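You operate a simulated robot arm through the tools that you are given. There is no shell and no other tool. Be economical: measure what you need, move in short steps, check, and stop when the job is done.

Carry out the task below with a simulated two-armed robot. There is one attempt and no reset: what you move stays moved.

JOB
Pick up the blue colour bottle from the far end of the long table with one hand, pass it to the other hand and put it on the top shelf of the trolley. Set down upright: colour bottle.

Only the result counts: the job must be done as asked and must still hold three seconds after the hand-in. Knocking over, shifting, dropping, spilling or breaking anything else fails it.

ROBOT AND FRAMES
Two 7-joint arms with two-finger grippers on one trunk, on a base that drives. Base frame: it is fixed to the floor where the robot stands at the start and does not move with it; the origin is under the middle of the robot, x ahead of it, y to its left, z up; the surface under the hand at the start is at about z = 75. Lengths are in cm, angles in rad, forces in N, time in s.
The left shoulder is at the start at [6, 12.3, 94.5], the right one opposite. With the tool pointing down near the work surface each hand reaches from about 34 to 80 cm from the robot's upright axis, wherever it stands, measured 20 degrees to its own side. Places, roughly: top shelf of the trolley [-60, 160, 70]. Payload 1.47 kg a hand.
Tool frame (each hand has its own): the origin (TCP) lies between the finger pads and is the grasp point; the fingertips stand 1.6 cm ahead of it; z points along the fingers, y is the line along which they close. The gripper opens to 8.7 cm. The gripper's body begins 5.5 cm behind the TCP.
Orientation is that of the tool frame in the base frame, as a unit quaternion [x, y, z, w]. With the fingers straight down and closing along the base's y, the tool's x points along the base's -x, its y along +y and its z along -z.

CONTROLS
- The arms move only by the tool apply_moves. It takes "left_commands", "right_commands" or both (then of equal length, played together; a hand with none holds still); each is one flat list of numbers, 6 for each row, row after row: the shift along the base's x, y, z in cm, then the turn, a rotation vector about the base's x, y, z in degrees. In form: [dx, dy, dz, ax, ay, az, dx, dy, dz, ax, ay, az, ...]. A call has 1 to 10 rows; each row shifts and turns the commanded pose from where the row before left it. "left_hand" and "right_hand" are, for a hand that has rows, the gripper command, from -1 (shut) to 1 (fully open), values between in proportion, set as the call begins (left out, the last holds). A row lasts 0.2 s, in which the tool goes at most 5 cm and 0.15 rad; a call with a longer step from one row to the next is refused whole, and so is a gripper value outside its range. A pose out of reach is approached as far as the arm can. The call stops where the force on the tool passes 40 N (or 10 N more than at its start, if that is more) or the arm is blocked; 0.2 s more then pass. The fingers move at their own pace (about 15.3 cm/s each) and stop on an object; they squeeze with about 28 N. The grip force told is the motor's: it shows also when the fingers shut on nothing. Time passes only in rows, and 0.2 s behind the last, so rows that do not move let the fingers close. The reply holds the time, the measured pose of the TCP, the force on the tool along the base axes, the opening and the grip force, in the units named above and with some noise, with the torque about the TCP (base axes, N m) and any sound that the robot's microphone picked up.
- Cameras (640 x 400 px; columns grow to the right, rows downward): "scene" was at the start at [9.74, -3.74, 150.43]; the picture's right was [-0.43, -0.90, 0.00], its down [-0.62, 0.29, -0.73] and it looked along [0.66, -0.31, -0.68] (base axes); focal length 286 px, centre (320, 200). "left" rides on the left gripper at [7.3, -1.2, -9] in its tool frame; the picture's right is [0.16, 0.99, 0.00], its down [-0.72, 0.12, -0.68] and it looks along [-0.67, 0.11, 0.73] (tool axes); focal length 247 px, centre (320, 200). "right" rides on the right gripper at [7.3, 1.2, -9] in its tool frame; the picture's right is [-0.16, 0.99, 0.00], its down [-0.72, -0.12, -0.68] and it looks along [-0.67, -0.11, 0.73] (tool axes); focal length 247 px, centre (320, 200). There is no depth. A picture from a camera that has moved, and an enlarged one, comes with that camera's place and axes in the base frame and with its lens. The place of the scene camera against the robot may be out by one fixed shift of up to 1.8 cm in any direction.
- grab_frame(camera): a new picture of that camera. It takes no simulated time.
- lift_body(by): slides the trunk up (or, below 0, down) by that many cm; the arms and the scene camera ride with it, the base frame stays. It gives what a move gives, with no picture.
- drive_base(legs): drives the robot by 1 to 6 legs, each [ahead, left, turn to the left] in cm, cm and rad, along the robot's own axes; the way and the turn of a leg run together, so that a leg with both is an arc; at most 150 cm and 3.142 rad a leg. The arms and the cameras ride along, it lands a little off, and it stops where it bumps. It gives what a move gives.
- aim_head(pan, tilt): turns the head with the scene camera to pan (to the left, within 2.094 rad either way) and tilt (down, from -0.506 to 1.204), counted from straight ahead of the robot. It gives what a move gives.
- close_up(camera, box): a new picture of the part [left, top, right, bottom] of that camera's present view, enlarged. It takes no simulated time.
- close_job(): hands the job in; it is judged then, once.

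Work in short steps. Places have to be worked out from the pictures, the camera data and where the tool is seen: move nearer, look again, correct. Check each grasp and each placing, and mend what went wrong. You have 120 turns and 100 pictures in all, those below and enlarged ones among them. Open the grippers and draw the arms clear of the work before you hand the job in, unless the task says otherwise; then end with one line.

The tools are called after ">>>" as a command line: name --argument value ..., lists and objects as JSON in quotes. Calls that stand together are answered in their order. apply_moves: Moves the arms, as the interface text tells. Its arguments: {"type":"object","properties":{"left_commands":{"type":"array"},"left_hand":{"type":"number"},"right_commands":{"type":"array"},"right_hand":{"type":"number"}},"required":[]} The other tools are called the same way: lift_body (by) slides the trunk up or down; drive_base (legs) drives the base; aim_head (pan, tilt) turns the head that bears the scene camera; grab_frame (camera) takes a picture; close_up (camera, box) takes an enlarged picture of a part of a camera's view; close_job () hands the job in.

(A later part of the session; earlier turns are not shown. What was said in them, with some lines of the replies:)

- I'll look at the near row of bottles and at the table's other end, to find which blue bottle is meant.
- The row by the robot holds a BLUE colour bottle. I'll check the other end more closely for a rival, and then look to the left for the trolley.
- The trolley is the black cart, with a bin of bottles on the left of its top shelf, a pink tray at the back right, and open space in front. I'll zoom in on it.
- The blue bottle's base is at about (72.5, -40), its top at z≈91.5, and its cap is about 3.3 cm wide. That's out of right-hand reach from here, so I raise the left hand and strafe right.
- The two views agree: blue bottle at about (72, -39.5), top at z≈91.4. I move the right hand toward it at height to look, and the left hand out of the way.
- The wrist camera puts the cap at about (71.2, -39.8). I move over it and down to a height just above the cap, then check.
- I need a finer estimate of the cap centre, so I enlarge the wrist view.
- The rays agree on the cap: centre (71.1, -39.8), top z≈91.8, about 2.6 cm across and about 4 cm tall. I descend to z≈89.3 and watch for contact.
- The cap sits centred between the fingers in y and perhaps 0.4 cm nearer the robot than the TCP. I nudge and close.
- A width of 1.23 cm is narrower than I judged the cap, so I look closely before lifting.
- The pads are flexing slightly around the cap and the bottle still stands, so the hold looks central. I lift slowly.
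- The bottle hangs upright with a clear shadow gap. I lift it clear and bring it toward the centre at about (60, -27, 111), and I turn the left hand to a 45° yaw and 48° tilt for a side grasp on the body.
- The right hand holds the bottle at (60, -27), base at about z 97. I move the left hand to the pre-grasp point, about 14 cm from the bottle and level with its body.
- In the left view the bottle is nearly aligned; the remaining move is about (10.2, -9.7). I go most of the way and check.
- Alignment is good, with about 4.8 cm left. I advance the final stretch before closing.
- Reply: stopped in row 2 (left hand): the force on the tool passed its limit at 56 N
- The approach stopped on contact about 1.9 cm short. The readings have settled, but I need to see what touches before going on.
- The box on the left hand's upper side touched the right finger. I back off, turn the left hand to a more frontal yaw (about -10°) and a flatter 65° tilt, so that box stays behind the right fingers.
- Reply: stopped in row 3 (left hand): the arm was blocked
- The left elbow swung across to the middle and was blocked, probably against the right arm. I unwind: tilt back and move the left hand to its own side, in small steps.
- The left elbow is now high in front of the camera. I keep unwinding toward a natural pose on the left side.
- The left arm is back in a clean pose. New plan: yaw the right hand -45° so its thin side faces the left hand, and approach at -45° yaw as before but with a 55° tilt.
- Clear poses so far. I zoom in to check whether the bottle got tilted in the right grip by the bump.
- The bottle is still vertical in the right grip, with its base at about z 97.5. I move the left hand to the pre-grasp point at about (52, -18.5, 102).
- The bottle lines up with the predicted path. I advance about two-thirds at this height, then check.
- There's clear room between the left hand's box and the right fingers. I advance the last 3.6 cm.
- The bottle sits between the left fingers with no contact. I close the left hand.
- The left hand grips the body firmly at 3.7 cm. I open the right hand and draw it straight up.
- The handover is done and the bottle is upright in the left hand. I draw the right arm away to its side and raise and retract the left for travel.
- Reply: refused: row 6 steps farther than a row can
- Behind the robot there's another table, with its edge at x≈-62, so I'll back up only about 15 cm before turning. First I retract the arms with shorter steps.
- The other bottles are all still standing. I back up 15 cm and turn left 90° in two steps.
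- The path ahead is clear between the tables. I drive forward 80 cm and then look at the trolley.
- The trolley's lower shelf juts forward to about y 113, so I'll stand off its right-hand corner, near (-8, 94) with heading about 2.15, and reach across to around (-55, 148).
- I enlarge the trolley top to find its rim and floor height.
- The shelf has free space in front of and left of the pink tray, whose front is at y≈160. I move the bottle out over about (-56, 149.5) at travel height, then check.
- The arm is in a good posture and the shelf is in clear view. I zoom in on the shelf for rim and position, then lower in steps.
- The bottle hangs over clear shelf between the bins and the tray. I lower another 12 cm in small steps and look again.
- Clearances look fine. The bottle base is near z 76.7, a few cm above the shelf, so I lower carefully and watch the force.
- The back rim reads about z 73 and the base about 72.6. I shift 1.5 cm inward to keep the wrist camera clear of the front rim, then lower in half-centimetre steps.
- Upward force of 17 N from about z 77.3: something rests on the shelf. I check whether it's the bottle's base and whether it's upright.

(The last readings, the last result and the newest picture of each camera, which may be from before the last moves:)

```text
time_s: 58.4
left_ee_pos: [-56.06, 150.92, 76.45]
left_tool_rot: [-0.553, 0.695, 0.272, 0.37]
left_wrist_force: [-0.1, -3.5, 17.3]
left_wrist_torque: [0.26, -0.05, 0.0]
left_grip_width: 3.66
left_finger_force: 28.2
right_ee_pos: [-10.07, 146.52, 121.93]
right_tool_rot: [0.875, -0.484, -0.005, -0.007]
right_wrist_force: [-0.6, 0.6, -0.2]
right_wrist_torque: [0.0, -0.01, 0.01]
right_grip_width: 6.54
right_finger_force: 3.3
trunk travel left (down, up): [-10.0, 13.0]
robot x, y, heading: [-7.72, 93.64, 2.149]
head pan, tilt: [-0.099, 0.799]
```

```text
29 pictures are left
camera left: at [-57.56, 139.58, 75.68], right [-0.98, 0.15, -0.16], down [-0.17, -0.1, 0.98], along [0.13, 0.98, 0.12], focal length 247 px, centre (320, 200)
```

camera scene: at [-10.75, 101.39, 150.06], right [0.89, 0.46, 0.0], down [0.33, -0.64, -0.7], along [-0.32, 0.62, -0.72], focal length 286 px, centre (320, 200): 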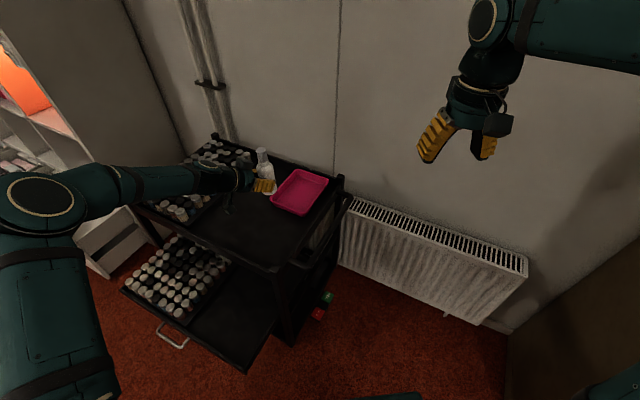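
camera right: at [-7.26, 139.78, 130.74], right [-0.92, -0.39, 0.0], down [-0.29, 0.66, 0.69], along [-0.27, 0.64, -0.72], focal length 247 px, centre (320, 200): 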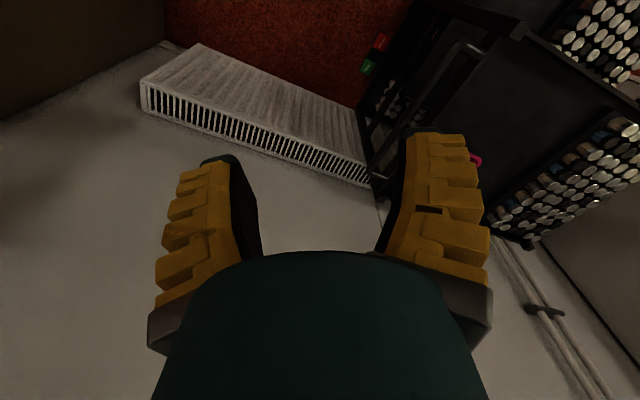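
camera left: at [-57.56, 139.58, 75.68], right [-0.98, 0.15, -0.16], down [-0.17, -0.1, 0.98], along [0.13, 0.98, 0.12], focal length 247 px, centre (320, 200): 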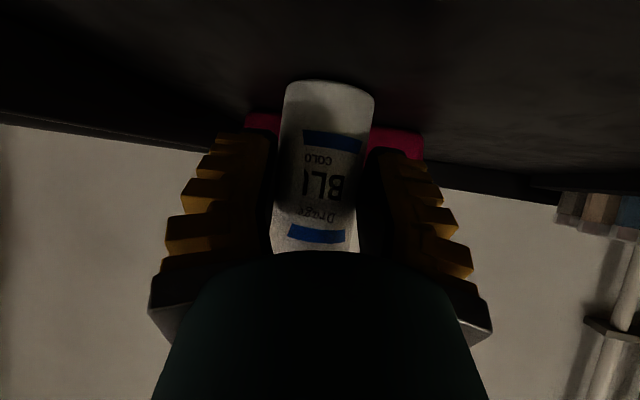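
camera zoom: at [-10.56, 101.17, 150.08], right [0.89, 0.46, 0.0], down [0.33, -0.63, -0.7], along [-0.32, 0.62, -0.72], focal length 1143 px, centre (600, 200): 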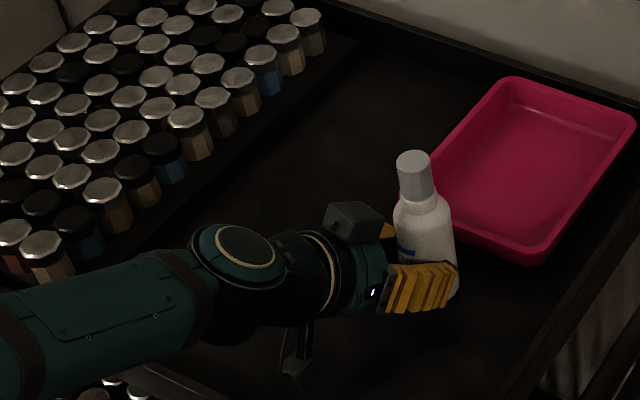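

The bottle slid up about 0.8 cm in the grip, so its base is on the shelf, and it lines up with the true vertical. I ease off the pressure and open the hand.

>>> apply_moves --left_commands '[0, 0, 0.35, 0, 0, 0, 0, 0, 0, 0, 0, 0]'

>>> apply_moves --left_commands '[0, 0, 0, 0, 0, 0, 0, 0, 0, 0, 0, 0, 0, 0, 0, 0, 0, 0]' --left_hand 1

>>> close_up --camera "scene" --box '[190, 150, 310, 250]'

>>> grab_frame --camera "left"

```text
time_s: 59.0
left_ee_pos: [-56.11, 151.11, 76.45]
left_tool_rot: [-0.554, 0.696, 0.27, 0.369]
left_wrist_force: [-0.6, -0.8, 0.1]
left_wrist_torque: [-0.05, 0.04, -0.01]
left_grip_width: 3.41
left_finger_force: 28.1
right_ee_pos: [-10.27, 146.67, 121.91]
right_tool_rot: [0.875, -0.485, -0.005, -0.005]
right_wrist_force: [-0.4, -0.4, 0.5]
right_wrist_torque: [-0.03, -0.01, 0.0]
right_grip_width: 6.53
right_finger_force: 3.4
trunk travel left (down, up): [-10.0, 13.0]
robot x, y, heading: [-7.59, 93.67, 2.151]
head pan, tilt: [-0.099, 0.799]
```

```text
time_s: 59.8
left_ee_pos: [-56.01, 150.97, 76.62]
left_tool_rot: [-0.554, 0.695, 0.273, 0.369]
left_wrist_force: [-0.8, -0.8, -0.1]
left_wrist_torque: [-0.01, 0.0, 0.0]
left_grip_width: 8.68
left_finger_force: 0.2
right_ee_pos: [-10.13, 146.7, 121.83]
right_tool_rot: [0.875, -0.484, -0.005, -0.007]
right_wrist_force: [0.1, 0.3, -0.1]
right_wrist_torque: [0.02, 0.01, -0.01]
right_grip_width: 6.51
right_finger_force: 3.2
trunk travel left (down, up): [-10.0, 13.0]
robot x, y, heading: [-7.72, 93.46, 2.154]
head pan, tilt: [-0.099, 0.799]
```

```text
4.00 times, centred on (250, 200) of scene
camera zoom: at [-10.67, 101.36, 150.06], right [0.89, 0.46, 0.0], down [0.33, -0.64, -0.7], along [-0.32, 0.62, -0.72], focal length 1143 px, centre (600, 200)
```

zoom: 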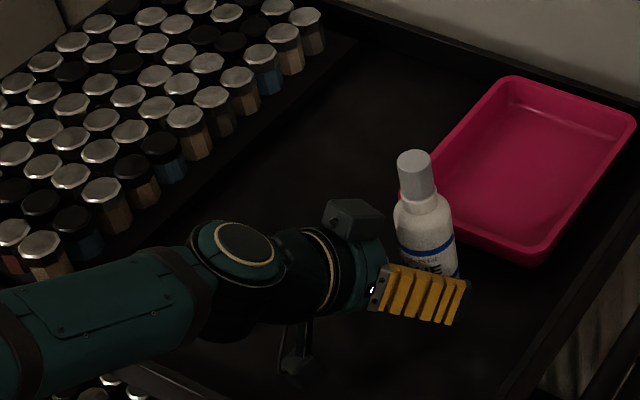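

```text
27 pictures are left
camera left: at [-57.6, 139.66, 75.9], right [-0.98, 0.15, -0.16], down [-0.17, -0.09, 0.98], along [0.13, 0.98, 0.12], focal length 247 px, centre (320, 200)
```

left: 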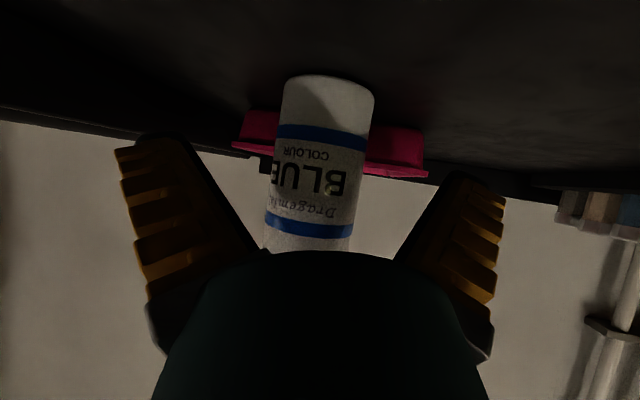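

The bottle stands free and upright. I withdraw the left hand back along its own axis (back and up).

>>> apply_moves --left_commands '[-0.4, -1.6, 1.1, 0, 0, 0, -0.4, -1.6, 1.2, 0, 0, 0, -0.6, -2.4, 1.8, 0, 0, 0, -0.6, -2.4, 1.8, 0, 0, 0, -0.6, -2.4, 2.5, 0, 0, 0, 0, -1, 4, 0, 0, 0, 0, -1, 4, 0, 0, 0, 0, 0, 4, 0, 0, 0]'

>>> grab_frame --camera "scene"

>>> close_up --camera "scene" --box '[190, 130, 350, 270]'

```text
time_s: 61.6
left_ee_pos: [-58.66, 138.56, 97.13]
left_tool_rot: [-0.554, 0.696, 0.27, 0.369]
left_wrist_force: [0.3, -0.6, 1.0]
left_wrist_torque: [0.0, 0.0, -0.01]
left_grip_width: 8.7
left_finger_force: 0.0
right_ee_pos: [-10.08, 146.71, 121.96]
right_tool_rot: [0.875, -0.485, -0.005, -0.007]
right_wrist_force: [-1.0, 0.2, -0.6]
right_wrist_torque: [0.0, 0.03, 0.01]
right_grip_width: 6.54
right_finger_force: 2.7
trunk travel left (down, up): [-10.0, 13.0]
robot x, y, heading: [-7.47, 93.53, 2.149]
head pan, tilt: [-0.099, 0.799]
```

```text
26 pictures are left
camera scene: at [-10.61, 101.36, 150.07], right [0.89, 0.46, 0.0], down [0.33, -0.64, -0.7], along [-0.32, 0.62, -0.72], focal length 286 px, centre (320, 200)
```

scene: 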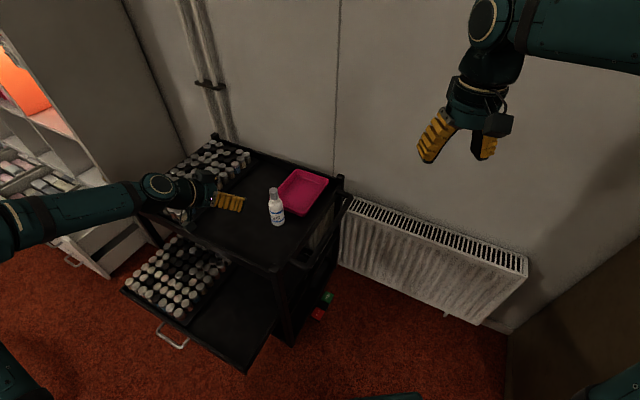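

```text
2.86 times, centred on (270, 200) of scene
camera zoom: at [-10.61, 101.36, 150.07], right [0.89, 0.46, 0.0], down [0.33, -0.64, -0.7], along [-0.32, 0.62, -0.72], focal length 816 px, centre (463, 200)
```

zoom: 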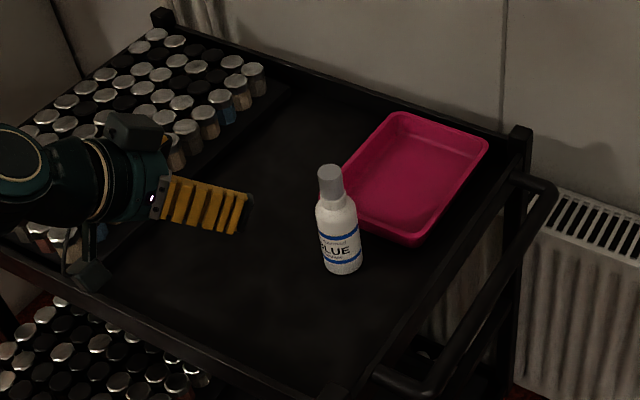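

The bottle stands upright on the top shelf with nothing disturbed. I draw the left arm up and back from the trolley and open the right hand fully.

>>> apply_moves --left_commands '[0, 0, 4, 0, 0, 0, 0, 0, 4, 0, 0, 0, 0, 0, 4, 0, 0, 0, 1.5, -3, 1, 0, 0, 0, 1.5, -3, 0, 0, 0, 0, 1.5, -3, 0, 0, 0, 0, 1.5, -3, 0, 0, 0, 0]' --right_commands '[0, 0, 0, 0, 0, 0, 0, 0, 0, 0, 0, 0, 0, 0, 0, 0, 0, 0, 0, 0, 0, 0, 0, 0, 0, 0, 0, 0, 0, 0, 0, 0, 0, 0, 0, 0, 0, 0, 0, 0, 0, 0]' --right_hand 1

>>> grab_frame --camera "scene"

```text
time_s: 63.2
left_ee_pos: [-52.77, 126.61, 110.19]
left_tool_rot: [-0.554, 0.695, 0.271, 0.369]
left_wrist_force: [-0.5, 0.5, 1.2]
left_wrist_torque: [-0.01, 0.03, -0.02]
left_grip_width: 8.69
left_finger_force: 0.0
right_ee_pos: [-10.12, 146.59, 121.99]
right_tool_rot: [0.875, -0.484, -0.006, -0.007]
right_wrist_force: [0.3, 0.4, -0.1]
right_wrist_torque: [0.0, 0.01, 0.03]
right_grip_width: 8.71
right_finger_force: 0.0
trunk travel left (down, up): [-10.0, 13.0]
robot x, y, heading: [-7.7, 93.48, 2.154]
head pan, tilt: [-0.099, 0.799]
```

```text
24 pictures are left
camera scene: at [-10.63, 101.28, 150.07], right [0.89, 0.46, 0.0], down [0.33, -0.64, -0.7], along [-0.32, 0.62, -0.72], focal length 286 px, centre (320, 200)
```

scene: 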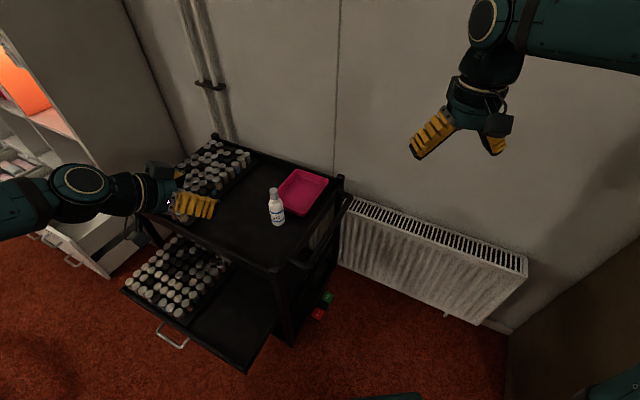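

The bottle is upright on the top shelf, both hands are open and clear, and nothing else moved. I hand in.

>>> close_job

```text
The job is handed in.
```

The blue colour bottle was picked up with the right hand, passed to the left, and now stands upright on the top shelf of the trolley; I saw nothing else moved or knocked over.
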